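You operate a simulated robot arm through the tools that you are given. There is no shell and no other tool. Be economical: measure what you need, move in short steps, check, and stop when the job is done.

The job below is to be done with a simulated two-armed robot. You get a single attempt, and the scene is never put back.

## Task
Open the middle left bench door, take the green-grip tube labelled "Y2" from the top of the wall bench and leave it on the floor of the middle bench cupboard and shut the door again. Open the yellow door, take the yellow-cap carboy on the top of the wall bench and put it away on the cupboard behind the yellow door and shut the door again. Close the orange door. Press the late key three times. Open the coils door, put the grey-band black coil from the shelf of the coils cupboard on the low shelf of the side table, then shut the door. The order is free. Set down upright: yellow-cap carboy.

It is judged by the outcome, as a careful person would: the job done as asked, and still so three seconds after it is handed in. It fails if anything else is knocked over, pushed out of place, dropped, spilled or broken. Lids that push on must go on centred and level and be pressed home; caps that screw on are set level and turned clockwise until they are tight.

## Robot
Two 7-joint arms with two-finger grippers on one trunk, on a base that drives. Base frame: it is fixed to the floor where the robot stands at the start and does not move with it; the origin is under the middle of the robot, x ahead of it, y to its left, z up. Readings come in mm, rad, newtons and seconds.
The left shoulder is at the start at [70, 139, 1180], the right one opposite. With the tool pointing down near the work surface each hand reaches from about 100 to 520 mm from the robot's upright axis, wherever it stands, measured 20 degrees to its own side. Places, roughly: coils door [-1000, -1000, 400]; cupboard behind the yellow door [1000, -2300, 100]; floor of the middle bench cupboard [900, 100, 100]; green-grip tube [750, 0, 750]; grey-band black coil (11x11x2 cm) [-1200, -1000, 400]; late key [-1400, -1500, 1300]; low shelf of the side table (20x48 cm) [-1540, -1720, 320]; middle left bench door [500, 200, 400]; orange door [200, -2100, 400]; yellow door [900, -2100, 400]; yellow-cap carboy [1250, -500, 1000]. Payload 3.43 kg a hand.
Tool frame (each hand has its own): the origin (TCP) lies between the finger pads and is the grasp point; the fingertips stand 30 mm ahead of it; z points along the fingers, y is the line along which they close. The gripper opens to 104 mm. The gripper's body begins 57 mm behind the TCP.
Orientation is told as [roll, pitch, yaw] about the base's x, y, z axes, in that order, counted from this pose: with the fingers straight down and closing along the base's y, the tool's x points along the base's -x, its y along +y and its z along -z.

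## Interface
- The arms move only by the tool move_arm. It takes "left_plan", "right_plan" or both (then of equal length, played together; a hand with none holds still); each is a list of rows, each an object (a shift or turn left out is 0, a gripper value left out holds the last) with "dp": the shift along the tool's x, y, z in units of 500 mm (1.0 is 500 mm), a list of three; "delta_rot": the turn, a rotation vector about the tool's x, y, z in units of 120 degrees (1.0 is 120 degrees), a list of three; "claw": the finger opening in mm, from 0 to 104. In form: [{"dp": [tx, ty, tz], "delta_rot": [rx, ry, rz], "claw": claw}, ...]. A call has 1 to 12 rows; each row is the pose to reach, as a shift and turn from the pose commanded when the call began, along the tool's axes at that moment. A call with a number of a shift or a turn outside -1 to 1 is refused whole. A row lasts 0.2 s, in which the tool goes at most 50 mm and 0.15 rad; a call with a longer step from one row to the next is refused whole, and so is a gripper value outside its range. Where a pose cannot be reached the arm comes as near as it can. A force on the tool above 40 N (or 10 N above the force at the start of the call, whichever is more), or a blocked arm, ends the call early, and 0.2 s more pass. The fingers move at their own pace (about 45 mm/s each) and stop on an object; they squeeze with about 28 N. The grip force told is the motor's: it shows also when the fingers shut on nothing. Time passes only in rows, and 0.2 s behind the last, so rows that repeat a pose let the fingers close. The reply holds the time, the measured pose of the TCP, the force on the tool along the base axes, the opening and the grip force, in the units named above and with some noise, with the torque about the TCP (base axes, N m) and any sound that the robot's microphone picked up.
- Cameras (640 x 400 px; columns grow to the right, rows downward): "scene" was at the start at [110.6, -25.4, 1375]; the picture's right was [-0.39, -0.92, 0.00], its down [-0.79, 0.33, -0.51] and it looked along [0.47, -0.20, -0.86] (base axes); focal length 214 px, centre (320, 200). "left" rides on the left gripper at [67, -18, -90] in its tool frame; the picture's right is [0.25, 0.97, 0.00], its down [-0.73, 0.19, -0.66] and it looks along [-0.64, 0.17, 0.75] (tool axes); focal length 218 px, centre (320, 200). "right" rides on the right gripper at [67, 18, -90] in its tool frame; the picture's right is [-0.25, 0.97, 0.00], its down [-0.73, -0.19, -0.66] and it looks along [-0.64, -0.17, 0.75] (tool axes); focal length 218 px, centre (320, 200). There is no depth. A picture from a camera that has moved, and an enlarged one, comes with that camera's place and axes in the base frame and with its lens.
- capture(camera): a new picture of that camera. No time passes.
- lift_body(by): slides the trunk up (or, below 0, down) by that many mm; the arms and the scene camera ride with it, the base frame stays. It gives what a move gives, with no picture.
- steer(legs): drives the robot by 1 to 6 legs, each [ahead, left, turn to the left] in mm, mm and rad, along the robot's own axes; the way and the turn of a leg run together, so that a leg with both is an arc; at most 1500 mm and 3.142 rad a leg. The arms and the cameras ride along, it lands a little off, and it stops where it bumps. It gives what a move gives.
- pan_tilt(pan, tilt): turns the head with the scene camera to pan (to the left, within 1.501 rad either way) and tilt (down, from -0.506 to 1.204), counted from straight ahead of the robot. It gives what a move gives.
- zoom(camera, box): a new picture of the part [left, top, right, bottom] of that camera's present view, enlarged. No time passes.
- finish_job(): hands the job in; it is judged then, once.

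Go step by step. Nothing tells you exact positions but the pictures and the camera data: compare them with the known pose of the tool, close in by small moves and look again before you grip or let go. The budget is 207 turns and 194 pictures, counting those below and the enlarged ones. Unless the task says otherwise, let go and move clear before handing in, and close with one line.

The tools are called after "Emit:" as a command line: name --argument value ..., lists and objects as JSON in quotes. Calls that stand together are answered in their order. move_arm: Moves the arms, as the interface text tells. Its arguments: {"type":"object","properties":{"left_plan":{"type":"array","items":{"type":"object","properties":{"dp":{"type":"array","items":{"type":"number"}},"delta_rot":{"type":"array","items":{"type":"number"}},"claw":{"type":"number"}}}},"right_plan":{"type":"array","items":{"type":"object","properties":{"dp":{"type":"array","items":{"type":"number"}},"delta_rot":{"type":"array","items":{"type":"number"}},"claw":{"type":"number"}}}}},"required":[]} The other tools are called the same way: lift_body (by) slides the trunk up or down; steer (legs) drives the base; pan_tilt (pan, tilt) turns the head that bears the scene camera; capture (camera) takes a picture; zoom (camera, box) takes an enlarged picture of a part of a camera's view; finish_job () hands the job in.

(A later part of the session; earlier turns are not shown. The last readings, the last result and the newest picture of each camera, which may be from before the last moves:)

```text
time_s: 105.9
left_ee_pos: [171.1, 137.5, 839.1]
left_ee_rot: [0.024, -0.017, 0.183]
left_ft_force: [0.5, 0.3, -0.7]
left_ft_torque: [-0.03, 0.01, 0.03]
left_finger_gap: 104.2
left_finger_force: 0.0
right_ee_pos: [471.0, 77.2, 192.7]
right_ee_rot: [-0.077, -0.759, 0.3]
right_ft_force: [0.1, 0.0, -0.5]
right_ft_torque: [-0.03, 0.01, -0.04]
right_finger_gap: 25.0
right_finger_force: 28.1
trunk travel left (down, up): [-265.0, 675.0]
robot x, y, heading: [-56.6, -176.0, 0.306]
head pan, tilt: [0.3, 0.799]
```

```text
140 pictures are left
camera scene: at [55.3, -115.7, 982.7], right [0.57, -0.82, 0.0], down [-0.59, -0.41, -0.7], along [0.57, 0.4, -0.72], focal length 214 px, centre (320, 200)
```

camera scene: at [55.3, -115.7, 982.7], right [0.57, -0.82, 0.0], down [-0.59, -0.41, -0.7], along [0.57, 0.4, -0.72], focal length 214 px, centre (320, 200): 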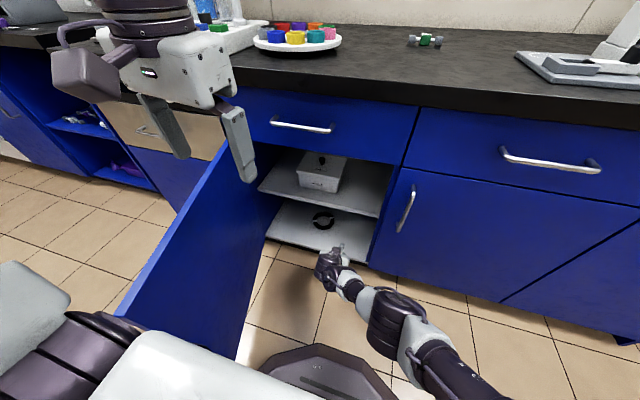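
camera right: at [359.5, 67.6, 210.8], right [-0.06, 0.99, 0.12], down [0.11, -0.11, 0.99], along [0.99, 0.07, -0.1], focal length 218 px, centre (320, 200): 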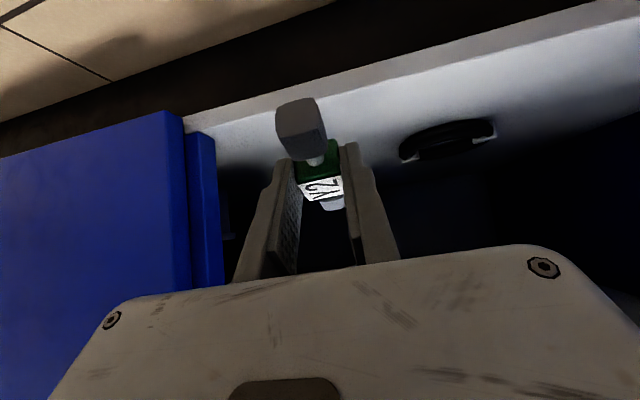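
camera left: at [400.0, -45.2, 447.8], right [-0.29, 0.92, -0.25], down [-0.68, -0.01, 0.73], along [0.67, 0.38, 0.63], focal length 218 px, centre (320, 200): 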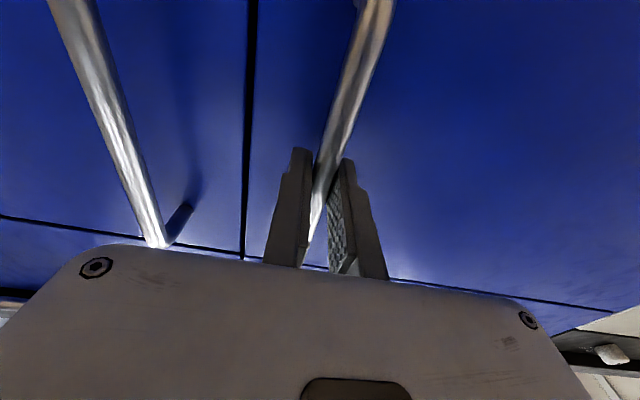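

Emit:
pan_tilt --pan 1.1 --tilt 0.9

Emit:
capture --camera "scene"

```text
time_s: 107.0
left_ee_pos: [170.2, 136.5, 839.0]
left_ee_rot: [0.025, -0.019, 0.182]
left_ft_force: [0.9, -0.1, -0.8]
left_ft_torque: [-0.04, -0.01, 0.04]
left_finger_gap: 104.0
left_finger_force: 0.1
right_ee_pos: [471.8, 76.4, 193.1]
right_ee_rot: [-0.079, -0.761, 0.299]
right_ft_force: [-0.6, -0.5, 0.2]
right_ft_torque: [-0.04, -0.02, 0.03]
right_finger_gap: 24.7
right_finger_force: 28.0
trunk travel left (down, up): [-265.0, 675.0]
robot x, y, heading: [-54.2, -179.8, 0.304]
head pan, tilt: [1.1, 0.901]
```

```text
139 pictures are left
camera scene: at [0.9, -87.4, 974.9], right [0.99, -0.17, 0.0], down [-0.13, -0.77, -0.62], along [0.1, 0.61, -0.78], focal length 214 px, centre (320, 200)
```

scene: 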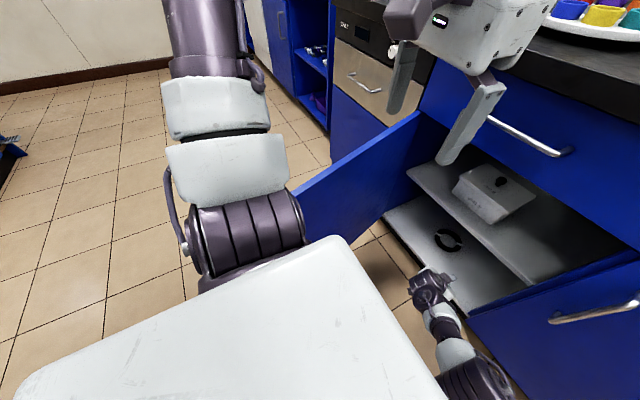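

Left arm is above the door's top; clear. Advance the last 115 mm into the cupboard.

Emit:
steer --legs '[[118, 0, 0]]'

Emit:
capture --camera "right"

Emit:
pan_tilt --pan 0.4 --tilt 1.0

Emit:
capture --camera "scene"

```text
time_s: 108.2
left_ee_pos: [281.9, 171.5, 839.7]
left_ee_rot: [0.024, -0.019, 0.181]
left_ft_force: [0.2, -0.2, -0.1]
left_ft_torque: [0.0, 0.01, -0.05]
left_finger_gap: 103.9
left_finger_force: 0.0
right_ee_pos: [582.4, 111.2, 192.7]
right_ee_rot: [-0.079, -0.76, 0.297]
right_ft_force: [0.0, 0.1, -0.3]
right_ft_torque: [0.01, -0.05, 0.0]
right_finger_gap: 24.8
right_finger_force: 28.1
trunk travel left (down, up): [-265.0, 675.0]
robot x, y, heading: [54.3, -145.0, 0.303]
head pan, tilt: [1.1, 0.901]
```

```text
138 pictures are left
camera right: at [470.2, 101.0, 210.8], right [-0.06, 0.99, 0.12], down [0.11, -0.11, 0.99], along [0.99, 0.07, -0.1], focal length 218 px, centre (320, 200)
```

right: 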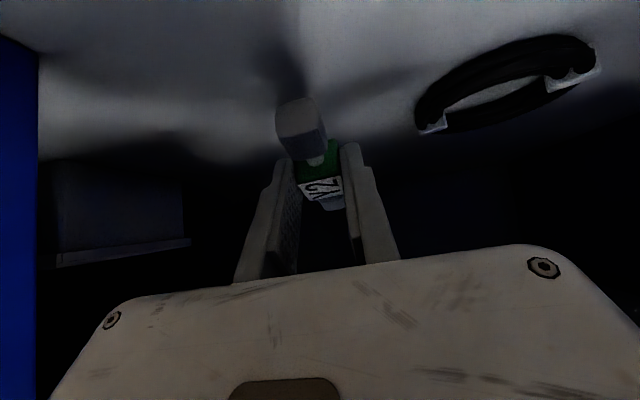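

```text
time_s: 109.3
left_ee_pos: [280.2, 170.9, 839.5]
left_ee_rot: [0.025, -0.019, 0.182]
left_ft_force: [-0.7, -1.0, 0.0]
left_ft_torque: [0.01, 0.02, 0.0]
left_finger_gap: 104.1
left_finger_force: 0.1
right_ee_pos: [582.5, 110.3, 193.8]
right_ee_rot: [-0.079, -0.761, 0.298]
right_ft_force: [1.1, -0.6, -0.2]
right_ft_torque: [-0.01, -0.01, 0.0]
right_finger_gap: 24.8
right_finger_force: 28.5
trunk travel left (down, up): [-265.0, 675.0]
robot x, y, heading: [51.9, -145.7, 0.299]
head pan, tilt: [0.4, 1.0]
```

```text
137 pictures are left
camera scene: at [151.4, -82.2, 967.7], right [0.65, -0.76, 0.0], down [-0.64, -0.55, -0.54], along [0.41, 0.35, -0.84], focal length 214 px, centre (320, 200)
```

scene: 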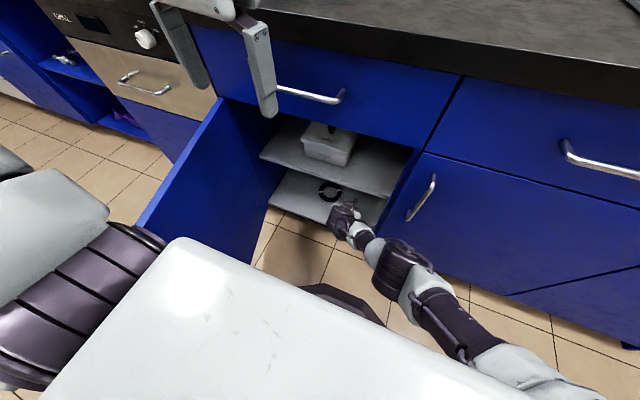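

Over the cupboard floor. Lower the trunk in small steps watching the force.

Emit:
lift_body --by -22

Emit:
lift_body --by -5

Emit:
capture --camera "right"

```text
time_s: 110.0
left_ee_pos: [281.8, 170.2, 817.1]
left_ee_rot: [0.026, -0.021, 0.18]
left_ft_force: [0.7, -0.7, -0.4]
left_ft_torque: [0.01, 0.0, 0.01]
left_finger_gap: 103.7
left_finger_force: 0.1
right_ee_pos: [581.8, 109.3, 172.0]
right_ee_rot: [-0.078, -0.762, 0.299]
right_ft_force: [-0.7, 0.3, 0.3]
right_ft_torque: [0.02, 0.04, 0.0]
right_finger_gap: 24.7
right_finger_force: 27.7
trunk travel left (down, up): [-243.0, 697.0]
robot x, y, heading: [53.6, -143.5, 0.302]
head pan, tilt: [0.4, 1.0]
```

```text
time_s: 110.5
left_ee_pos: [280.2, 170.7, 812.7]
left_ee_rot: [0.025, -0.019, 0.183]
left_ft_force: [-0.9, -0.8, 0.4]
left_ft_torque: [0.01, -0.01, 0.03]
left_finger_gap: 103.9
left_finger_force: 0.0
right_ee_pos: [582.1, 110.0, 166.0]
right_ee_rot: [-0.079, -0.761, 0.299]
right_ft_force: [0.8, 0.4, 0.1]
right_ft_torque: [-0.01, 0.05, -0.02]
right_finger_gap: 25.0
right_finger_force: 28.2
trunk travel left (down, up): [-238.0, 702.0]
robot x, y, heading: [53.5, -147.1, 0.308]
head pan, tilt: [0.4, 1.0]
```

```text
136 pictures are left
camera right: at [470.3, 100.8, 184.3], right [-0.06, 0.99, 0.12], down [0.1, -0.11, 0.99], along [0.99, 0.07, -0.1], focal length 218 px, centre (320, 200)
```

right: 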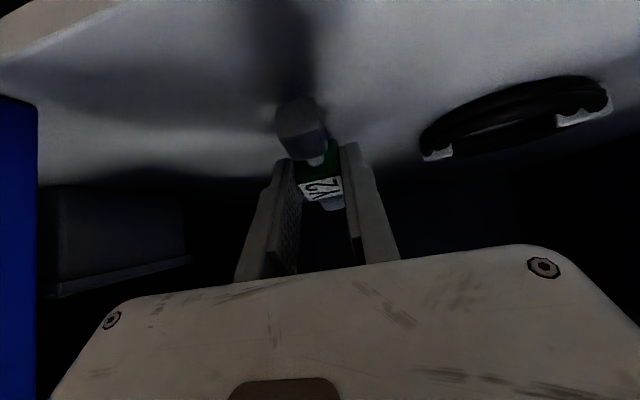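

Emit:
lift_body --by -6

Emit:
lift_body --by -5

Emit:
lift_body --by -5

Emit:
capture --camera "right"

```text
time_s: 111.1
left_ee_pos: [280.0, 170.6, 806.3]
left_ee_rot: [0.025, -0.019, 0.181]
left_ft_force: [-0.6, 0.7, 0.4]
left_ft_torque: [0.0, -0.01, 0.0]
left_finger_gap: 104.0
left_finger_force: 0.0
right_ee_pos: [582.1, 110.4, 160.2]
right_ee_rot: [-0.078, -0.76, 0.3]
right_ft_force: [-0.6, -0.2, -0.8]
right_ft_torque: [-0.02, 0.03, 0.03]
right_finger_gap: 24.7
right_finger_force: 27.7
trunk travel left (down, up): [-232.0, 708.0]
robot x, y, heading: [54.4, -143.5, 0.304]
head pan, tilt: [0.4, 1.0]
```

```text
time_s: 111.6
left_ee_pos: [281.2, 171.1, 801.6]
left_ee_rot: [0.027, -0.019, 0.182]
left_ft_force: [0.6, -0.4, -0.3]
left_ft_torque: [-0.02, -0.02, 0.01]
left_finger_gap: 104.0
left_finger_force: 0.0
right_ee_pos: [580.7, 110.3, 154.8]
right_ee_rot: [-0.077, -0.761, 0.298]
right_ft_force: [-0.2, -0.1, 0.0]
right_ft_torque: [0.01, 0.0, 0.0]
right_finger_gap: 24.7
right_finger_force: 28.3
trunk travel left (down, up): [-227.0, 713.0]
robot x, y, heading: [49.8, -143.5, 0.303]
head pan, tilt: [0.4, 1.0]
```

```text
time_s: 112.2
left_ee_pos: [279.8, 170.8, 797.4]
left_ee_rot: [0.025, -0.022, 0.182]
left_ft_force: [1.6, 0.1, -0.2]
left_ft_torque: [-0.02, -0.01, -0.01]
left_finger_gap: 104.1
left_finger_force: 0.0
right_ee_pos: [581.8, 110.6, 152.3]
right_ee_rot: [-0.077, -0.765, 0.297]
right_ft_force: [-0.1, -2.4, 17.9]
right_ft_torque: [-0.03, 0.45, 0.05]
right_finger_gap: 24.9
right_finger_force: 27.9
trunk travel left (down, up): [-222.0, 718.0]
robot x, y, heading: [54.7, -145.3, 0.303]
head pan, tilt: [0.4, 1.0]
```

```text
135 pictures are left
camera right: at [470.8, 101.4, 170.2], right [-0.06, 0.99, 0.12], down [0.1, -0.12, 0.99], along [0.99, 0.07, -0.09], focal length 218 px, centre (320, 200)
```

right: 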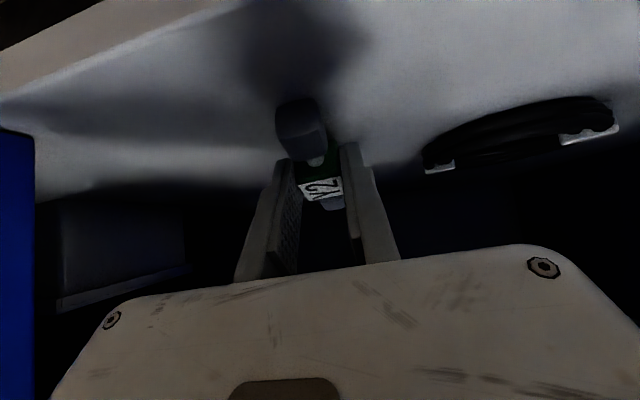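

Contact at 18 N: the near cap touches. I level the hand a bit (0.18 rad), then open.

Emit:
move_arm --right_plan '[{"delta_rot": [0, 0.03, 0], "claw": 0}, {"delta_rot": [0, 0.06, 0], "claw": 0}, {"delta_rot": [0, 0.086, 0], "claw": 0}, {"delta_rot": [0, 0.086, 0], "claw": 0}]'

Emit:
lift_body --by -5

Emit:
capture --camera "right"

```text
time_s: 113.2
left_ee_pos: [279.5, 171.7, 796.8]
left_ee_rot: [0.026, -0.019, 0.182]
left_ft_force: [0.3, -0.8, 0.3]
left_ft_torque: [0.01, 0.06, -0.02]
left_finger_gap: 103.8
left_finger_force: 0.1
right_ee_pos: [587.2, 100.9, 146.9]
right_ee_rot: [-0.082, -0.58, 0.281]
right_ft_force: [-1.2, -1.2, 5.2]
right_ft_torque: [-0.03, 0.23, 0.01]
right_finger_gap: 24.9
right_finger_force: 28.1
trunk travel left (down, up): [-222.0, 718.0]
robot x, y, heading: [50.2, -144.2, 0.305]
head pan, tilt: [0.4, 1.0]
```

```text
time_s: 113.7
left_ee_pos: [280.1, 168.9, 793.8]
left_ee_rot: [0.026, -0.019, 0.182]
left_ft_force: [0.0, -0.4, 0.5]
left_ft_torque: [0.0, 0.0, 0.01]
left_finger_gap: 104.1
left_finger_force: 0.2
right_ee_pos: [588.9, 100.8, 145.3]
right_ee_rot: [-0.079, -0.586, 0.278]
right_ft_force: [-2.6, -7.1, 20.4]
right_ft_torque: [-0.07, 0.51, 0.14]
right_finger_gap: 24.9
right_finger_force: 28.5
trunk travel left (down, up): [-217.0, 723.0]
robot x, y, heading: [52.2, -145.9, 0.304]
head pan, tilt: [0.4, 1.0]
```

```text
134 pictures are left
camera right: at [481.3, 96.6, 182.6], right [-0.02, 1.0, 0.08], down [0.27, -0.07, 0.96], along [0.96, 0.04, -0.26], focal length 218 px, centre (320, 200)
```

right: 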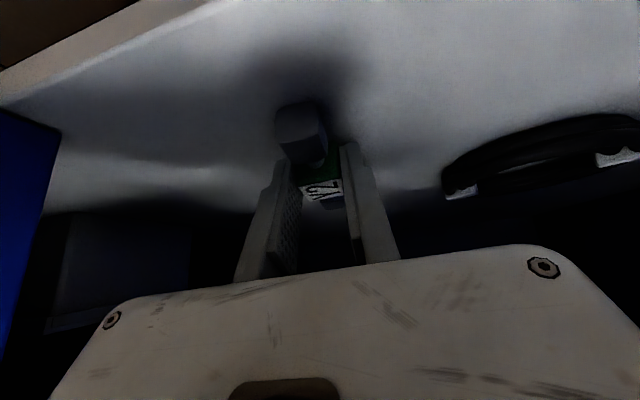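

Emit:
move_arm --right_plan '[{"claw": 22}, {"claw": 26}, {"claw": 32}, {"claw": 45}, {"claw": 60}, {"claw": 60}]'

Emit:
capture --camera "right"

```text
time_s: 115.0
left_ee_pos: [278.7, 168.8, 792.4]
left_ee_rot: [0.026, -0.026, 0.178]
left_ft_force: [0.2, 0.0, -0.2]
left_ft_torque: [0.02, 0.01, 0.0]
left_finger_gap: 104.0
left_finger_force: 0.1
right_ee_pos: [590.8, 100.1, 149.2]
right_ee_rot: [-0.087, -0.59, 0.28]
right_ft_force: [-28.9, -22.0, 41.7]
right_ft_torque: [0.38, 0.83, 0.64]
right_finger_gap: 39.8
right_finger_force: 0.0
trunk travel left (down, up): [-217.0, 723.0]
robot x, y, heading: [54.1, -143.5, 0.305]
head pan, tilt: [0.4, 1.0]
stopped in row 6 (right hand): the force on the tool passed its limit at 44 N (the readings are from after the stop); the commanded pose is now the measured one
```

```text
133 pictures are left
camera right: at [482.4, 94.0, 184.8], right [-0.02, 1.0, 0.07], down [0.26, -0.06, 0.96], along [0.96, 0.04, -0.26], focal length 218 px, centre (320, 200)
```

right: 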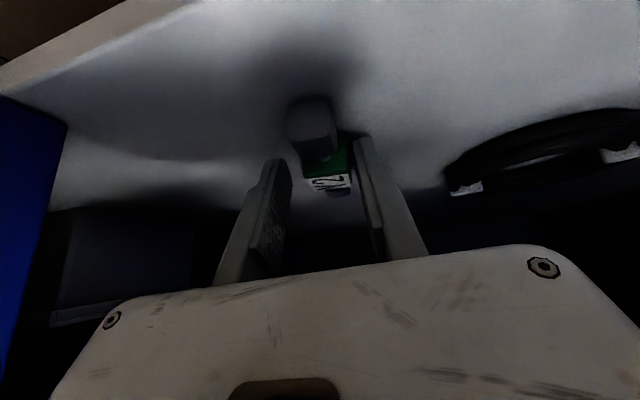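

The fingertips press on the floor; raise the trunk slightly to unload, then open wide.

Emit:
lift_body --by 10

Emit:
move_arm --right_plan '[{"claw": 60}, {"claw": 75}, {"claw": 75}, {"claw": 75}]'

Emit:
capture --camera "right"

```text
time_s: 115.6
left_ee_pos: [282.0, 169.3, 800.7]
left_ee_rot: [0.026, -0.021, 0.182]
left_ft_force: [-0.2, 0.3, -0.3]
left_ft_torque: [0.02, 0.0, 0.0]
left_finger_gap: 104.0
left_finger_force: 0.0
right_ee_pos: [590.9, 102.2, 153.3]
right_ee_rot: [-0.085, -0.586, 0.28]
right_ft_force: [0.3, 0.0, 0.3]
right_ft_torque: [-0.02, 0.02, -0.01]
right_finger_gap: 59.9
right_finger_force: 0.0
trunk travel left (down, up): [-227.0, 713.0]
robot x, y, heading: [55.6, -142.2, 0.305]
head pan, tilt: [0.4, 1.0]
```

```text
time_s: 116.6
left_ee_pos: [280.5, 169.7, 802.0]
left_ee_rot: [0.027, -0.019, 0.18]
left_ft_force: [0.8, 0.8, -0.3]
left_ft_torque: [0.03, 0.02, 0.03]
left_finger_gap: 104.0
left_finger_force: 0.1
right_ee_pos: [590.0, 100.2, 153.9]
right_ee_rot: [-0.085, -0.584, 0.277]
right_ft_force: [2.4, -3.2, 4.6]
right_ft_torque: [0.08, -0.08, -0.07]
right_finger_gap: 72.7
right_finger_force: 0.1
trunk travel left (down, up): [-227.0, 713.0]
robot x, y, heading: [52.0, -144.9, 0.302]
head pan, tilt: [0.4, 1.0]
```

```text
132 pictures are left
camera right: at [483.0, 94.8, 191.5], right [-0.02, 1.0, 0.07], down [0.27, -0.06, 0.96], along [0.96, 0.04, -0.26], focal length 218 px, centre (320, 200)
```

right: 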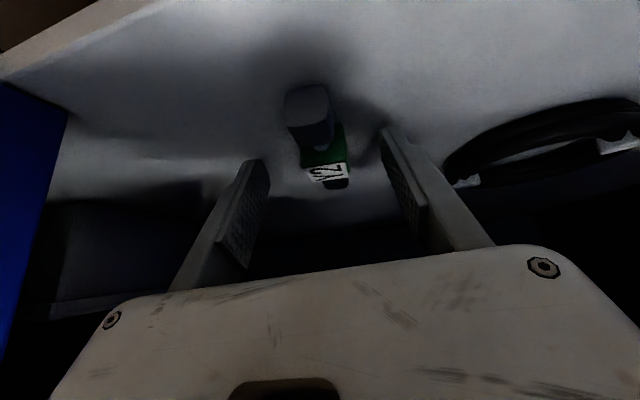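

Tube lies level on the floor. Narrow a bit so as not to touch the coil, raise, and back out.

Emit:
move_arm --right_plan '[{"claw": 60}, {"claw": 56}, {"claw": 56}]'

Emit:
lift_body --by 35

Emit:
steer --legs '[[-150, 0, 0]]'

Emit:
capture --camera "right"

Emit:
capture --camera "scene"

```text
time_s: 117.4
left_ee_pos: [281.3, 171.2, 802.7]
left_ee_rot: [0.025, -0.019, 0.181]
left_ft_force: [0.0, -0.4, 0.0]
left_ft_torque: [0.01, -0.01, 0.03]
left_finger_gap: 104.1
left_finger_force: 0.1
right_ee_pos: [590.4, 100.7, 153.9]
right_ee_rot: [-0.085, -0.582, 0.279]
right_ft_force: [0.4, -0.6, 0.1]
right_ft_torque: [0.02, 0.01, 0.0]
right_finger_gap: 55.9
right_finger_force: 0.0
trunk travel left (down, up): [-227.0, 713.0]
robot x, y, heading: [52.5, -145.8, 0.302]
head pan, tilt: [0.4, 1.0]
```

```text
time_s: 118.2
left_ee_pos: [281.6, 170.3, 836.3]
left_ee_rot: [0.023, -0.018, 0.181]
left_ft_force: [0.8, -0.1, 0.5]
left_ft_torque: [0.01, 0.01, -0.01]
left_finger_gap: 103.9
left_finger_force: 0.1
right_ee_pos: [590.0, 99.7, 189.4]
right_ee_rot: [-0.085, -0.584, 0.278]
right_ft_force: [0.1, -0.4, -1.0]
right_ft_torque: [0.0, 0.01, 0.0]
right_finger_gap: 56.0
right_finger_force: 0.1
trunk travel left (down, up): [-262.0, 678.0]
robot x, y, heading: [51.9, -146.2, 0.305]
head pan, tilt: [0.4, 1.0]
```

```text
time_s: 119.5
left_ee_pos: [137.4, 125.2, 836.6]
left_ee_rot: [0.026, -0.02, 0.177]
left_ft_force: [-0.1, -0.3, -0.6]
left_ft_torque: [0.01, -0.04, -0.02]
left_finger_gap: 103.9
left_finger_force: 0.1
right_ee_pos: [447.1, 53.3, 189.2]
right_ee_rot: [-0.087, -0.586, 0.276]
right_ft_force: [-0.6, -0.2, -0.2]
right_ft_torque: [0.01, 0.0, 0.01]
right_finger_gap: 56.0
right_finger_force: 0.1
trunk travel left (down, up): [-262.0, 678.0]
robot x, y, heading: [-94.6, -189.5, 0.301]
head pan, tilt: [0.4, 1.0]
```

```text
131 pictures are left
camera right: at [339.8, 49.3, 226.5], right [-0.02, 1.0, 0.07], down [0.27, -0.06, 0.96], along [0.96, 0.03, -0.26], focal length 218 px, centre (320, 200)
```

right: 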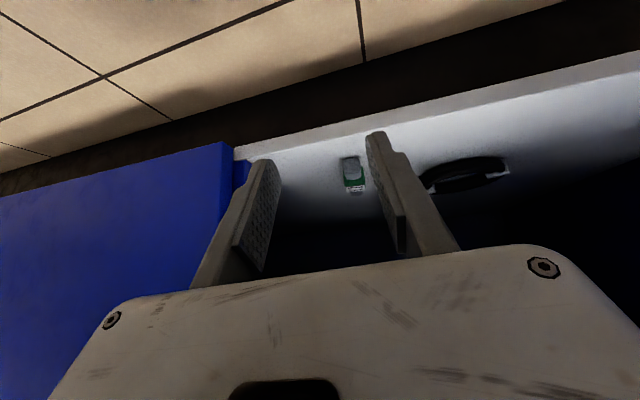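

```text
130 pictures are left
camera scene: at [7.4, -127.7, 964.8], right [0.64, -0.76, 0.0], down [-0.64, -0.54, -0.54], along [0.41, 0.35, -0.84], focal length 214 px, centre (320, 200)
```

scene: 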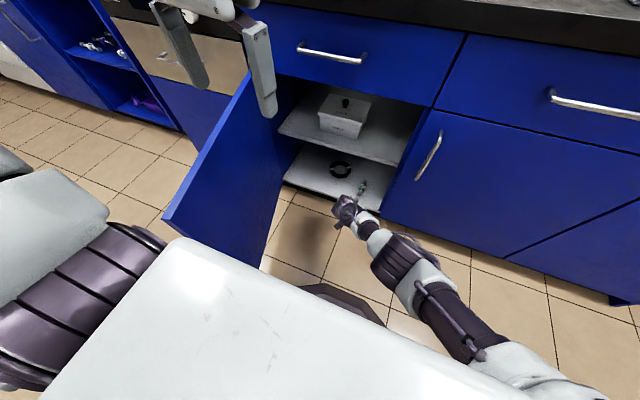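

Y2 is on the cupboard floor. Next I close the door: back off, lift the right hand, and go round to the door's outer side.

Emit:
steer --legs '[[-450, 0, 0]]'

Emit:
move_arm --right_plan '[{"dp": [-0.028, 0, -0.084]}, {"dp": [-0.056, 0, -0.168]}, {"dp": [-0.084, 0, -0.252]}, {"dp": [-0.113, 0, -0.336]}, {"dp": [-0.141, 0, -0.42]}, {"dp": [-0.17, 0, -0.504]}, {"dp": [-0.198, 0, -0.588]}]'

Emit:
pan_tilt --pan 1.2 --tilt 0.4

Emit:
capture --camera "scene"

```text
time_s: 122.3
left_ee_pos: [-296.0, -9.0, 837.1]
left_ee_rot: [0.025, -0.019, 0.179]
left_ft_force: [0.0, 0.3, -0.4]
left_ft_torque: [-0.05, -0.03, 0.01]
left_finger_gap: 104.1
left_finger_force: 0.1
right_ee_pos: [12.7, -80.2, 189.7]
right_ee_rot: [-0.086, -0.585, 0.278]
right_ft_force: [-0.3, -0.8, -0.3]
right_ft_torque: [-0.02, 0.02, 0.02]
right_finger_gap: 56.0
right_finger_force: 0.1
trunk travel left (down, up): [-262.0, 678.0]
robot x, y, heading: [-525.3, -323.4, 0.3]
head pan, tilt: [0.4, 1.0]
```

```text
time_s: 123.9
left_ee_pos: [-296.3, -9.3, 837.4]
left_ee_rot: [0.024, -0.02, 0.18]
left_ft_force: [0.2, 0.1, 0.0]
left_ft_torque: [0.02, 0.04, -0.02]
left_finger_gap: 104.0
left_finger_force: 0.2
right_ee_pos: [-69.8, -76.8, 488.9]
right_ee_rot: [-0.087, -0.583, 0.276]
right_ft_force: [0.3, 0.2, 0.0]
right_ft_torque: [0.01, 0.0, 0.03]
right_finger_gap: 55.9
right_finger_force: 0.1
trunk travel left (down, up): [-262.0, 678.0]
robot x, y, heading: [-525.0, -323.0, 0.301]
head pan, tilt: [0.4, 1.0]
```

```text
time_s: 125.0
left_ee_pos: [-296.0, -8.9, 837.3]
left_ee_rot: [0.024, -0.019, 0.18]
left_ft_force: [0.6, -0.4, 0.3]
left_ft_torque: [-0.04, 0.04, 0.03]
left_finger_gap: 103.7
left_finger_force: 0.0
right_ee_pos: [-69.2, -75.9, 488.1]
right_ee_rot: [-0.084, -0.582, 0.277]
right_ft_force: [0.1, -1.1, 0.5]
right_ft_torque: [-0.02, 0.05, -0.02]
right_finger_gap: 56.0
right_finger_force: 0.2
trunk travel left (down, up): [-262.0, 678.0]
robot x, y, heading: [-528.4, -323.2, 0.307]
head pan, tilt: [1.201, 0.4]
```

```text
129 pictures are left
camera scene: at [-472.9, -214.7, 1014.9], right [1.0, -0.07, 0.0], down [-0.03, -0.39, -0.92], along [0.06, 0.92, -0.39], focal length 214 px, centre (320, 200)
```

scene: 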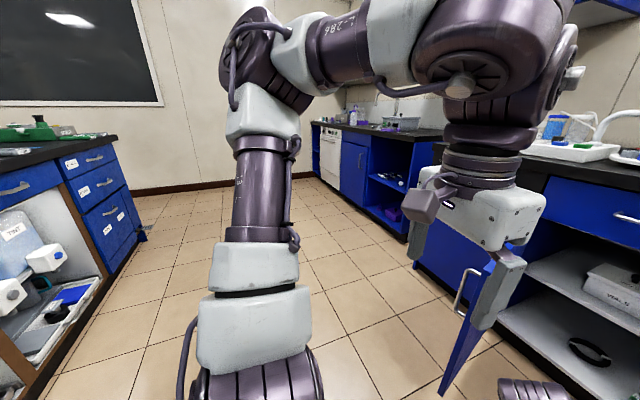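

Emit:
steer --legs '[[-80, 0, 0], [0, 880, 0], [0, 0, -1.32]]'

Emit:
lift_body --by -185

Emit:
move_arm --left_plan '[{"dp": [-0.05, -0.02, 0.02], "delta_rot": [0, -0.068, 0], "claw": 0}, {"dp": [-0.1, -0.04, 0.04], "delta_rot": [0, -0.136, 0], "claw": 0}, {"dp": [-0.15, -0.06, 0.06], "delta_rot": [0, -0.204, 0], "claw": 0}, {"dp": [-0.2, -0.08, 0.08], "delta_rot": [0, -0.272, 0], "claw": 0}, {"dp": [-0.25, -0.1, 0.1], "delta_rot": [0, -0.34, 0], "claw": 0}, {"dp": [-0.3, -0.12, 0.12], "delta_rot": [0, -0.408, 0], "claw": 0}, {"dp": [-0.35, -0.14, 0.14], "delta_rot": [0, -0.476, 0], "claw": 0}, {"dp": [-0.4, -0.16, 0.16], "delta_rot": [0, -0.544, 0], "claw": 0}, {"dp": [-0.45, -0.18, 0.2], "delta_rot": [0, -0.612, 0], "claw": 0}, {"dp": [-0.5, -0.2, 0.24], "delta_rot": [0, -0.68, 0], "claw": 0}, {"dp": [-0.55, -0.2, 0.27], "delta_rot": [0, -0.75, 0], "claw": 0}, {"dp": [-0.55, -0.2, 0.27], "delta_rot": [0, -0.75, 0], "claw": 0}]'

Emit:
pan_tilt --pan 0.3 --tilt 0.5

Emit:
capture --camera "scene"

```text
time_s: 133.7
left_ee_pos: [-508.4, 353.3, 837.0]
left_ee_rot: [0.025, -0.019, -1.172]
left_ft_force: [0.1, 0.8, 0.1]
left_ft_torque: [-0.03, 0.01, -0.03]
left_finger_gap: 104.0
left_finger_force: 0.0
right_ee_pos: [-524.8, 119.3, 489.3]
right_ee_rot: [-0.085, -0.583, -1.074]
right_ft_force: [-0.3, 0.0, 0.0]
right_ft_torque: [-0.01, 0.0, 0.01]
right_finger_gap: 56.0
right_finger_force: 0.1
trunk travel left (down, up): [-262.0, 678.0]
robot x, y, heading: [-865.0, 508.1, -1.048]
head pan, tilt: [1.201, 0.4]
```

```text
time_s: 135.7
left_ee_pos: [-508.8, 353.0, 652.1]
left_ee_rot: [0.026, -0.019, -1.173]
left_ft_force: [0.1, 0.9, 0.7]
left_ft_torque: [0.01, -0.01, -0.03]
left_finger_gap: 103.9
left_finger_force: 0.1
right_ee_pos: [-524.9, 118.7, 303.4]
right_ee_rot: [-0.085, -0.582, -1.074]
right_ft_force: [0.3, -0.5, -0.2]
right_ft_torque: [0.02, 0.01, 0.01]
right_finger_gap: 55.8
right_finger_force: 0.1
trunk travel left (down, up): [-77.0, 863.0]
robot x, y, heading: [-864.2, 509.5, -1.047]
head pan, tilt: [1.201, 0.4]
```

```text
time_s: 138.3
left_ee_pos: [-488.8, 63.6, 534.7]
left_ee_rot: [2.587, -1.546, 2.534]
left_ft_force: [0.9, 0.5, 0.1]
left_ft_torque: [-0.01, -0.02, 0.0]
left_finger_gap: 0.2
left_finger_force: 28.3
left hand out of reach, approached as far as the arm can: row 3, 4, 5, 6, 7, 8, 9, 10, 11
right_ee_pos: [-534.7, 111.4, 289.0]
right_ee_rot: [-0.117, -0.567, -1.076]
right_ft_force: [0.1, 1.3, -0.6]
right_ft_torque: [0.0, 0.03, 0.0]
right_finger_gap: 56.1
right_finger_force: 0.1
trunk travel left (down, up): [-77.0, 863.0]
robot x, y, heading: [-865.0, 509.1, -1.045]
head pan, tilt: [1.201, 0.4]
```

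```text
time_s: 139.5
left_ee_pos: [-488.8, 62.8, 533.3]
left_ee_rot: [2.566, -1.548, 2.553]
left_ft_force: [0.2, 0.7, 0.1]
left_ft_torque: [-0.01, -0.01, -0.03]
left_finger_gap: 0.0
left_finger_force: 28.1
right_ee_pos: [-534.0, 112.9, 290.2]
right_ee_rot: [-0.117, -0.564, -1.077]
right_ft_force: [0.4, -0.4, 0.7]
right_ft_torque: [-0.03, 0.04, 0.01]
right_finger_gap: 55.9
right_finger_force: 0.1
trunk travel left (down, up): [-77.0, 863.0]
robot x, y, heading: [-866.5, 511.5, -1.052]
head pan, tilt: [0.3, 0.499]
```

```text
128 pictures are left
camera scene: at [-774.3, 405.0, 820.8], right [-0.68, -0.73, 0.0], down [-0.35, 0.33, -0.88], along [0.64, -0.6, -0.48], focal length 214 px, centre (320, 200)
```

scene: 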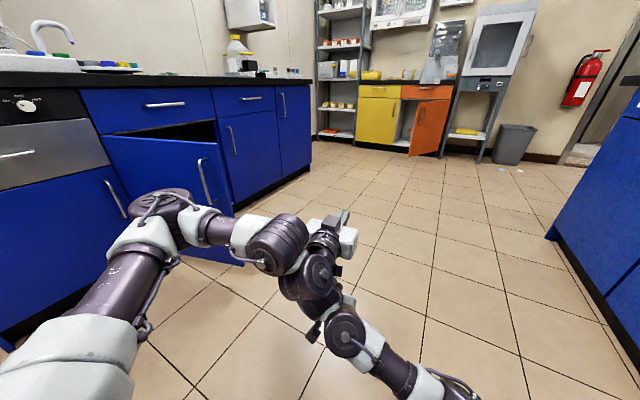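

Right hand is too close under the left arm; move it away to the right.

Emit:
move_arm --right_plan '[{"dp": [0, -0.07, 0]}, {"dp": [0, -0.14, 0]}, {"dp": [0, -0.21, 0]}, {"dp": [0, -0.28, 0]}, {"dp": [0, -0.35, 0]}, {"dp": [0, -0.42, 0]}, {"dp": [0, -0.5, 0]}]'

Emit:
capture --camera "scene"

```text
time_s: 141.1
left_ee_pos: [-490.0, 64.4, 521.3]
left_ee_rot: [1.404, -1.547, -2.572]
left_ft_force: [0.5, 0.4, 0.1]
left_ft_torque: [0.02, 0.02, 0.01]
left_finger_gap: 0.1
left_finger_force: 28.1
right_ee_pos: [-754.5, 5.2, 311.9]
right_ee_rot: [-0.085, -0.587, -1.072]
right_ft_force: [0.2, -1.1, -0.2]
right_ft_torque: [0.03, 0.0, 0.06]
right_finger_gap: 55.7
right_finger_force: 0.0
right hand out of reach, approached as far as the arm can: row 2, 3, 4, 5, 6, 7
trunk travel left (down, up): [-77.0, 863.0]
robot x, y, heading: [-863.0, 506.5, -1.052]
head pan, tilt: [0.3, 0.499]
```

```text
127 pictures are left
camera scene: at [-774.4, 405.0, 820.8], right [-0.68, -0.73, 0.0], down [-0.35, 0.33, -0.88], along [0.64, -0.6, -0.48], focal length 214 px, centre (320, 200)
```

scene: 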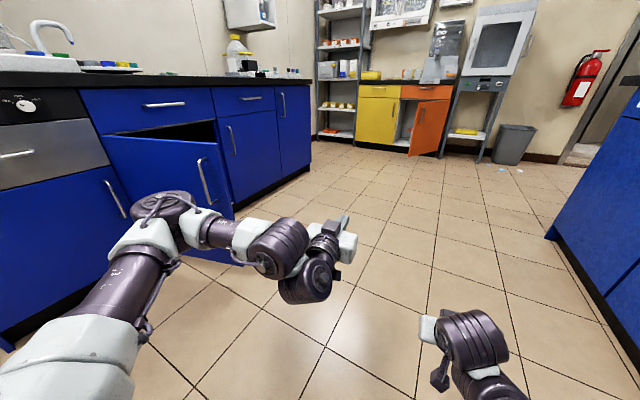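

Emit:
steer --legs '[[-56, 0, 0], [0, 533, 0.037]]'

Emit:
pan_tilt --pan 0.5 --tilt 0.6

Emit:
capture --camera "scene"

```text
time_s: 144.8
left_ee_pos: [-39.2, 406.1, 521.1]
left_ee_rot: [1.406, -1.547, -2.534]
left_ft_force: [-0.2, 0.1, -0.3]
left_ft_torque: [0.0, -0.01, -0.03]
left_finger_gap: 0.2
left_finger_force: 27.9
right_ee_pos: [-299.3, 336.7, 312.0]
right_ee_rot: [-0.084, -0.586, -1.034]
right_ft_force: [-0.5, 0.5, -0.3]
right_ft_torque: [0.0, -0.01, -0.01]
right_finger_gap: 56.0
right_finger_force: 0.1
trunk travel left (down, up): [-77.0, 863.0]
robot x, y, heading: [-430.3, 836.6, -1.007]
head pan, tilt: [0.3, 0.499]
```

```text
time_s: 145.5
left_ee_pos: [-37.5, 406.1, 520.7]
left_ee_rot: [1.407, -1.546, -2.538]
left_ft_force: [-0.3, -0.3, 0.2]
left_ft_torque: [-0.01, -0.03, -0.04]
left_finger_gap: 0.0
left_finger_force: 28.2
right_ee_pos: [-299.0, 336.1, 311.3]
right_ee_rot: [-0.084, -0.585, -1.035]
right_ft_force: [0.5, 0.5, -0.3]
right_ft_torque: [0.03, 0.02, -0.03]
right_finger_gap: 55.6
right_finger_force: 0.1
trunk travel left (down, up): [-77.0, 863.0]
robot x, y, heading: [-430.4, 834.4, -1.013]
head pan, tilt: [0.499, 0.6]
```

```text
126 pictures are left
camera scene: at [-327.3, 751.1, 811.8], right [-0.49, -0.87, 0.0], down [-0.49, 0.28, -0.83], along [0.72, -0.4, -0.56], focal length 214 px, centre (320, 200)
```

scene: 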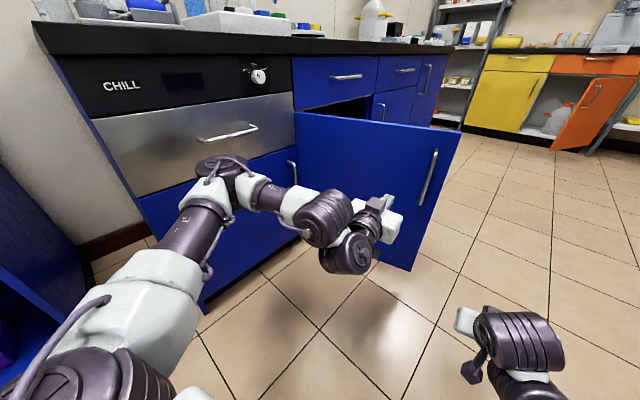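

Fist is outside the door. Push it closed by swinging the base about the hinge.

Emit:
steer --legs '[[140, 0, 0], [48, -60, 0.1], [48, -60, 0.1], [48, -60, 0.1], [48, -60, 0.1]]'

Emit:
capture --camera "scene"

```text
time_s: 149.4
left_ee_pos: [129.2, 166.0, 521.1]
left_ee_rot: [1.406, -1.548, -2.141]
left_ft_force: [0.0, 0.0, -0.4]
left_ft_torque: [0.02, 0.01, -0.02]
left_finger_gap: 0.0
left_finger_force: 28.0
right_ee_pos: [-84.5, 1.7, 311.9]
right_ee_rot: [-0.085, -0.586, -0.639]
right_ft_force: [0.5, -0.2, -0.8]
right_ft_torque: [-0.03, -0.02, 0.0]
right_finger_gap: 56.0
right_finger_force: 0.0
trunk travel left (down, up): [-77.0, 863.0]
robot x, y, heading: [-397.0, 417.5, -0.62]
head pan, tilt: [0.499, 0.6]
```

```text
125 pictures are left
camera scene: at [-270.6, 374.0, 811.7], right [-0.12, -0.99, 0.0], down [-0.56, 0.07, -0.82], along [0.82, -0.1, -0.57], focal length 214 px, centre (320, 200)
```

scene: 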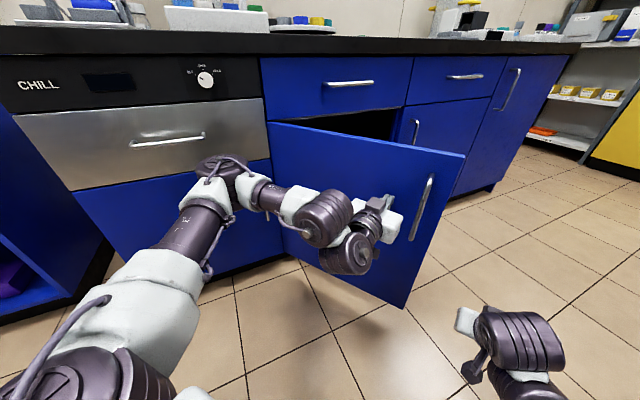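

Closing nicely; continue.

Emit:
steer --legs '[[48, -60, 0.1], [48, -60, 0.1], [48, -60, 0.1], [48, -60, 0.1], [48, -60, 0.1]]'

Emit:
steer --legs '[[48, -60, 0.1], [48, -60, 0.1]]'

Emit:
capture --camera "scene"

```text
time_s: 153.1
left_ee_pos: [300.9, 87.5, 521.0]
left_ee_rot: [1.407, -1.546, -1.639]
left_ft_force: [0.6, 0.4, 0.2]
left_ft_torque: [-0.06, -0.04, -0.02]
left_finger_gap: 0.1
left_finger_force: 27.8
right_ee_pos: [192.8, -158.6, 312.9]
right_ee_rot: [-0.083, -0.588, -0.138]
right_ft_force: [0.1, 0.5, 0.0]
right_ft_torque: [-0.03, 0.01, 0.03]
right_finger_gap: 56.2
right_finger_force: 0.0
trunk travel left (down, up): [-77.0, 863.0]
robot x, y, heading: [-279.9, 50.9, -0.113]
head pan, tilt: [0.499, 0.6]
```

```text
time_s: 154.8
left_ee_pos: [375.0, 80.3, 520.1]
left_ee_rot: [1.405, -1.547, -1.438]
left_ft_force: [0.3, -0.2, 0.1]
left_ft_torque: [-0.03, -0.03, -0.02]
left_finger_gap: 0.0
left_finger_force: 28.2
right_ee_pos: [318.1, -184.3, 310.6]
right_ee_rot: [-0.083, -0.587, 0.061]
right_ft_force: [0.6, -0.1, -0.5]
right_ft_torque: [-0.05, 0.02, 0.02]
right_finger_gap: 55.7
right_finger_force: 0.0
trunk travel left (down, up): [-77.0, 863.0]
robot x, y, heading: [-185.0, -70.6, 0.084]
head pan, tilt: [0.499, 0.6]
```

```text
124 pictures are left
camera scene: at [-64.0, -17.0, 811.7], right [0.55, -0.83, 0.0], down [-0.47, -0.31, -0.82], along [0.69, 0.46, -0.57], focal length 214 px, centre (320, 200)
```

scene: 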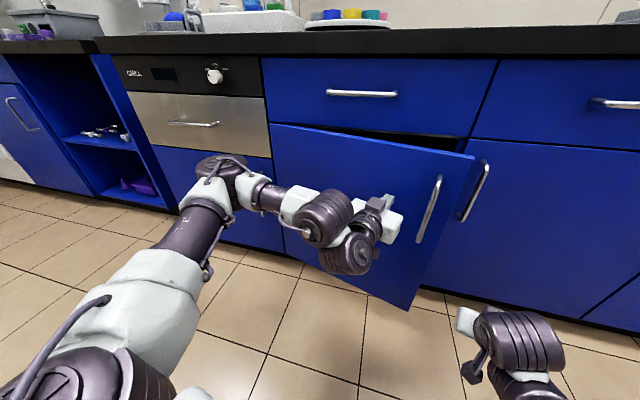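

Emit:
steer --legs '[[48, -60, 0.1], [48, -60, 0.1]]'

Emit:
steer --legs '[[30, 0, 0]]'

Emit:
capture --camera "scene"

```text
time_s: 156.4
left_ee_pos: [449.7, 88.0, 520.3]
left_ee_rot: [1.403, -1.548, -1.237]
left_ft_force: [-1.0, 0.0, 0.2]
left_ft_torque: [0.0, 0.01, 0.04]
left_finger_gap: 0.1
left_finger_force: 28.2
right_ee_pos: [446.6, -183.0, 311.1]
right_ee_rot: [-0.084, -0.587, 0.259]
right_ft_force: [0.0, 0.5, 0.6]
right_ft_torque: [0.02, 0.01, 0.01]
right_finger_gap: 56.0
right_finger_force: 0.0
trunk travel left (down, up): [-77.0, 863.0]
robot x, y, heading: [-70.0, -170.4, 0.283]
head pan, tilt: [0.499, 0.6]
```

```text
time_s: 157.4
left_ee_pos: [471.2, 92.9, 520.5]
left_ee_rot: [1.464, -1.545, -1.302]
left_ft_force: [-2.6, 0.6, 0.5]
left_ft_torque: [0.0, 0.03, 0.03]
left_finger_gap: 0.2
left_finger_force: 27.7
right_ee_pos: [470.4, -177.3, 310.8]
right_ee_rot: [-0.083, -0.587, 0.261]
right_ft_force: [0.7, 0.7, -0.8]
right_ft_torque: [-0.01, -0.03, 0.03]
right_finger_gap: 55.9
right_finger_force: 0.1
trunk travel left (down, up): [-77.0, 863.0]
robot x, y, heading: [-44.1, -162.6, 0.285]
head pan, tilt: [0.499, 0.6]
stopped in leg 1: the force on the tool passed its limit at 80 N (the readings are from after the stop); the commanded pose is now the measured one
```

```text
123 pictures are left
camera scene: at [62.2, -88.8, 811.8], right [0.71, -0.71, 0.0], down [-0.4, -0.4, -0.83], along [0.58, 0.58, -0.56], focal length 214 px, centre (320, 200)
```

scene: 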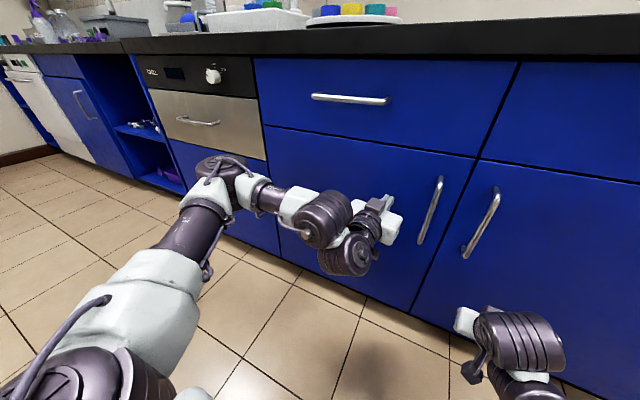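

Door is shut. Back off, raise the trunk and look at the carboy.

Emit:
steer --legs '[[-350, 0, 0], [0, -750, 0]]'

Emit:
lift_body --by 400

Emit:
lift_body --by 150

Emit:
pan_tilt --pan 0.1 --tilt 0.6

Emit:
capture --camera "scene"

Emit:
pan_tilt --pan -1.0 --tilt 0.5

Emit:
capture --camera "scene"

```text
time_s: 163.2
left_ee_pos: [348.5, -718.7, 520.7]
left_ee_rot: [1.443, -1.544, -1.278]
left_ft_force: [0.0, 0.1, -0.5]
left_ft_torque: [-0.02, 0.03, 0.0]
left_finger_gap: 0.1
left_finger_force: 28.2
right_ee_pos: [348.1, -986.7, 310.5]
right_ee_rot: [-0.085, -0.586, 0.262]
right_ft_force: [0.9, 0.0, -0.6]
right_ft_torque: [-0.02, 0.01, 0.03]
right_finger_gap: 56.0
right_finger_force: 0.0
trunk travel left (down, up): [-77.0, 863.0]
robot x, y, heading: [-165.6, -979.9, 0.286]
head pan, tilt: [0.499, 0.6]
```

```text
time_s: 167.1
left_ee_pos: [349.9, -717.2, 919.8]
left_ee_rot: [1.438, -1.545, -1.274]
left_ft_force: [-1.3, -0.5, 0.7]
left_ft_torque: [0.03, -0.01, 0.0]
left_finger_gap: 0.0
left_finger_force: 28.2
right_ee_pos: [348.6, -986.3, 711.1]
right_ee_rot: [-0.084, -0.586, 0.261]
right_ft_force: [0.1, 0.7, -0.1]
right_ft_torque: [0.01, -0.03, 0.0]
right_finger_gap: 56.0
right_finger_force: 0.1
trunk travel left (down, up): [-477.0, 463.0]
robot x, y, heading: [-169.4, -976.5, 0.289]
head pan, tilt: [0.499, 0.6]
```

```text
time_s: 168.8
left_ee_pos: [350.3, -717.5, 1069.6]
left_ee_rot: [1.433, -1.544, -1.271]
left_ft_force: [0.2, 0.3, 0.0]
left_ft_torque: [-0.01, -0.01, 0.0]
left_finger_gap: 0.0
left_finger_force: 27.7
right_ee_pos: [348.2, -985.9, 860.3]
right_ee_rot: [-0.085, -0.587, 0.26]
right_ft_force: [-0.1, -0.1, 0.0]
right_ft_torque: [0.0, 0.02, -0.03]
right_finger_gap: 55.7
right_finger_force: 0.1
trunk travel left (down, up): [-627.0, 313.0]
robot x, y, heading: [-170.5, -972.2, 0.286]
head pan, tilt: [0.499, 0.6]
```

```text
time_s: 169.7
left_ee_pos: [350.2, -718.1, 1070.9]
left_ee_rot: [1.444, -1.544, -1.282]
left_ft_force: [1.1, 0.1, -0.5]
left_ft_torque: [-0.01, -0.01, 0.0]
left_finger_gap: 0.1
left_finger_force: 28.4
right_ee_pos: [347.9, -986.3, 861.0]
right_ee_rot: [-0.085, -0.586, 0.261]
right_ft_force: [0.8, 0.7, -0.7]
right_ft_torque: [0.04, 0.03, 0.02]
right_finger_gap: 56.1
right_finger_force: 0.1
trunk travel left (down, up): [-627.0, 313.0]
robot x, y, heading: [-169.9, -974.0, 0.285]
head pan, tilt: [0.099, 0.6]
```

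```text
122 pictures are left
camera scene: at [-40.2, -928.9, 1361.7], right [0.38, -0.93, 0.0], down [-0.52, -0.21, -0.82], along [0.76, 0.31, -0.57], focal length 214 px, centre (320, 200)
```

scene: 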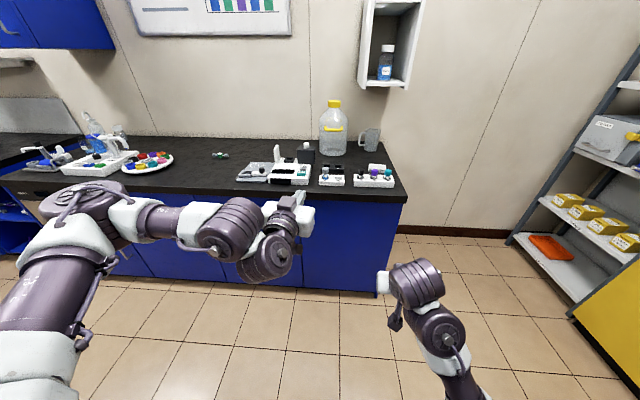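

```text
time_s: 171.0
left_ee_pos: [349.9, -717.2, 1069.8]
left_ee_rot: [1.44, -1.544, -1.28]
left_ft_force: [0.6, 0.0, 1.0]
left_ft_torque: [-0.02, -0.02, 0.02]
left_finger_gap: 0.2
left_finger_force: 28.2
right_ee_pos: [348.0, -987.2, 861.7]
right_ee_rot: [-0.083, -0.586, 0.261]
right_ft_force: [-0.3, 0.3, 0.7]
right_ft_torque: [-0.01, 0.02, -0.02]
right_finger_gap: 56.3
right_finger_force: 0.1
trunk travel left (down, up): [-627.0, 313.0]
robot x, y, heading: [-168.4, -974.0, 0.283]
head pan, tilt: [-1.0, 0.499]
```

```text
121 pictures are left
camera scene: at [-53.2, -1021.7, 1370.8], right [-0.65, -0.76, 0.0], down [-0.36, 0.31, -0.88], along [0.66, -0.57, -0.48], focal length 214 px, centre (320, 200)
```

scene: 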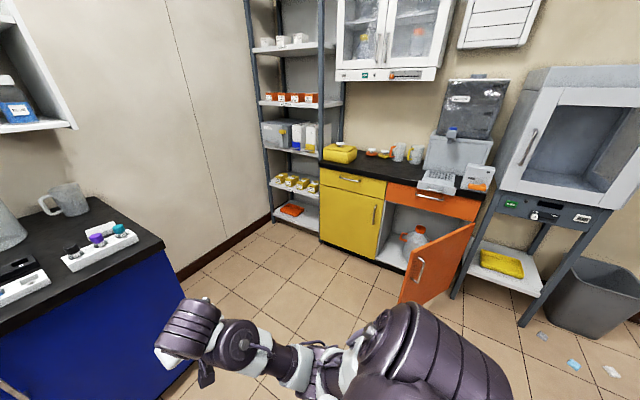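

Carboy stands at the back of the bench; the yellow and orange cabinets face left along the next wall. I go over there first for a good look, to shut the orange and open the yellow door.

Emit:
steer --legs '[[0, 0, -1.549], [300, 250, 0]]'

Emit:
pan_tilt --pan 0.0 --tilt 0.6

Emit:
capture --camera "scene"

```text
time_s: 177.2
left_ee_pos: [436.6, -1697.4, 1070.2]
left_ee_rot: [1.436, -1.545, -2.822]
left_ft_force: [0.3, 0.5, -0.5]
left_ft_torque: [0.03, 0.02, -0.02]
left_finger_gap: 0.0
left_finger_force: 28.1
right_ee_pos: [167.2, -1703.3, 862.3]
right_ee_rot: [-0.085, -0.586, -1.283]
right_ft_force: [0.4, 0.0, 0.6]
right_ft_torque: [-0.01, 0.03, 0.01]
right_finger_gap: 56.0
right_finger_force: 0.2
trunk travel left (down, up): [-627.0, 313.0]
robot x, y, heading: [163.2, -1185.2, -1.257]
head pan, tilt: [-1.0, 0.499]
```

```text
time_s: 178.5
left_ee_pos: [436.2, -1697.4, 1070.3]
left_ee_rot: [1.444, -1.545, -2.826]
left_ft_force: [-0.5, -0.3, 0.3]
left_ft_torque: [0.0, 0.02, 0.03]
left_finger_gap: 0.1
left_finger_force: 28.4
right_ee_pos: [167.1, -1702.2, 861.5]
right_ee_rot: [-0.084, -0.587, -1.283]
right_ft_force: [0.1, 0.2, 0.9]
right_ft_torque: [0.01, 0.01, 0.01]
right_finger_gap: 55.8
right_finger_force: 0.1
trunk travel left (down, up): [-627.0, 313.0]
robot x, y, heading: [163.3, -1187.6, -1.26]
head pan, tilt: [0.0, 0.6]
```

```text
120 pictures are left
camera scene: at [204.4, -1317.6, 1361.7], right [-0.95, -0.31, 0.0], down [-0.17, 0.54, -0.83], along [0.25, -0.79, -0.57], focal length 214 px, centre (320, 200)
```

scene: 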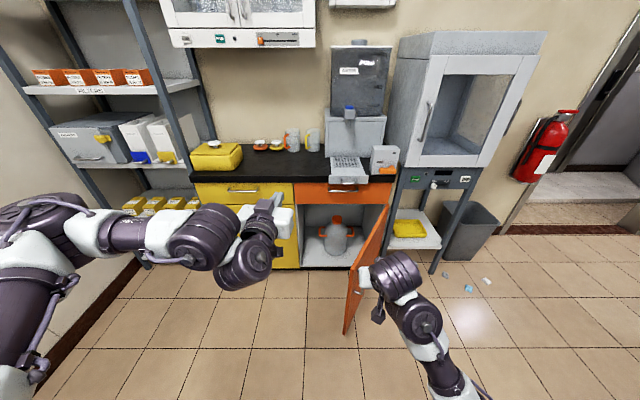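

Orange door: hinge right, about 70° open. I'll lower the left fist and sweep the door shut by driving left, then pushing ahead.

Emit:
lift_body --by -400

Emit:
lift_body --by -170

Emit:
steer --legs '[[0, -430, -0.006], [260, 0, 0]]'

Emit:
capture --camera "scene"

```text
time_s: 182.3
left_ee_pos: [436.4, -1697.5, 670.1]
left_ee_rot: [1.447, -1.544, -2.832]
left_ft_force: [0.3, 0.1, -0.6]
left_ft_torque: [-0.03, -0.01, -0.01]
left_finger_gap: 0.0
left_finger_force: 28.7
right_ee_pos: [167.6, -1703.2, 461.4]
right_ee_rot: [-0.084, -0.586, -1.283]
right_ft_force: [-0.6, 0.0, 0.6]
right_ft_torque: [-0.02, -0.01, 0.01]
right_finger_gap: 55.8
right_finger_force: 0.0
trunk travel left (down, up): [-227.0, 713.0]
robot x, y, heading: [164.0, -1187.3, -1.261]
head pan, tilt: [0.0, 0.6]
```

```text
time_s: 184.3
left_ee_pos: [437.1, -1698.9, 500.2]
left_ee_rot: [1.45, -1.545, -2.834]
left_ft_force: [-0.4, -0.2, -0.6]
left_ft_torque: [-0.02, -0.01, -0.03]
left_finger_gap: 0.0
left_finger_force: 28.2
right_ee_pos: [167.9, -1703.0, 291.5]
right_ee_rot: [-0.084, -0.586, -1.284]
right_ft_force: [0.3, -0.1, 0.2]
right_ft_torque: [0.01, 0.04, 0.02]
right_finger_gap: 55.9
right_finger_force: 0.1
trunk travel left (down, up): [-57.0, 883.0]
robot x, y, heading: [164.8, -1188.5, -1.263]
head pan, tilt: [0.0, 0.6]
```

```text
time_s: 188.4
left_ee_pos: [103.8, -2078.3, 499.8]
left_ee_rot: [1.447, -1.544, -2.83]
left_ft_force: [0.1, -0.6, 0.4]
left_ft_torque: [0.02, -0.01, 0.01]
left_finger_gap: 0.1
left_finger_force: 28.2
right_ee_pos: [-165.7, -2085.3, 291.1]
right_ee_rot: [-0.083, -0.586, -1.283]
right_ft_force: [-0.2, -0.3, -0.7]
right_ft_torque: [0.03, 0.01, -0.02]
right_finger_gap: 55.9
right_finger_force: 0.1
trunk travel left (down, up): [-57.0, 883.0]
robot x, y, heading: [-169.1, -1568.5, -1.26]
head pan, tilt: [0.0, 0.6]
```

```text
119 pictures are left
camera scene: at [-129.1, -1699.7, 791.7], right [-0.95, -0.31, 0.0], down [-0.17, 0.54, -0.82], along [0.25, -0.79, -0.57], focal length 214 px, centre (320, 200)
```

scene: 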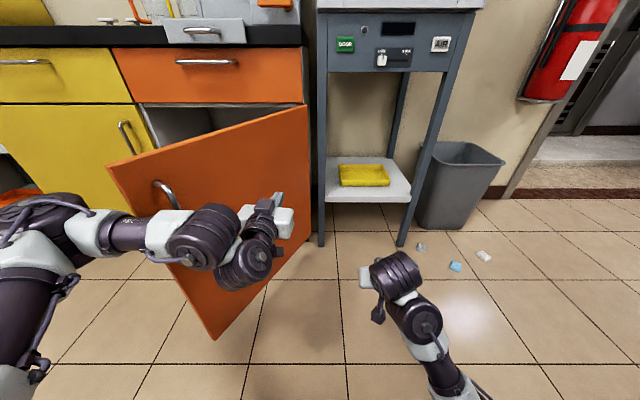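

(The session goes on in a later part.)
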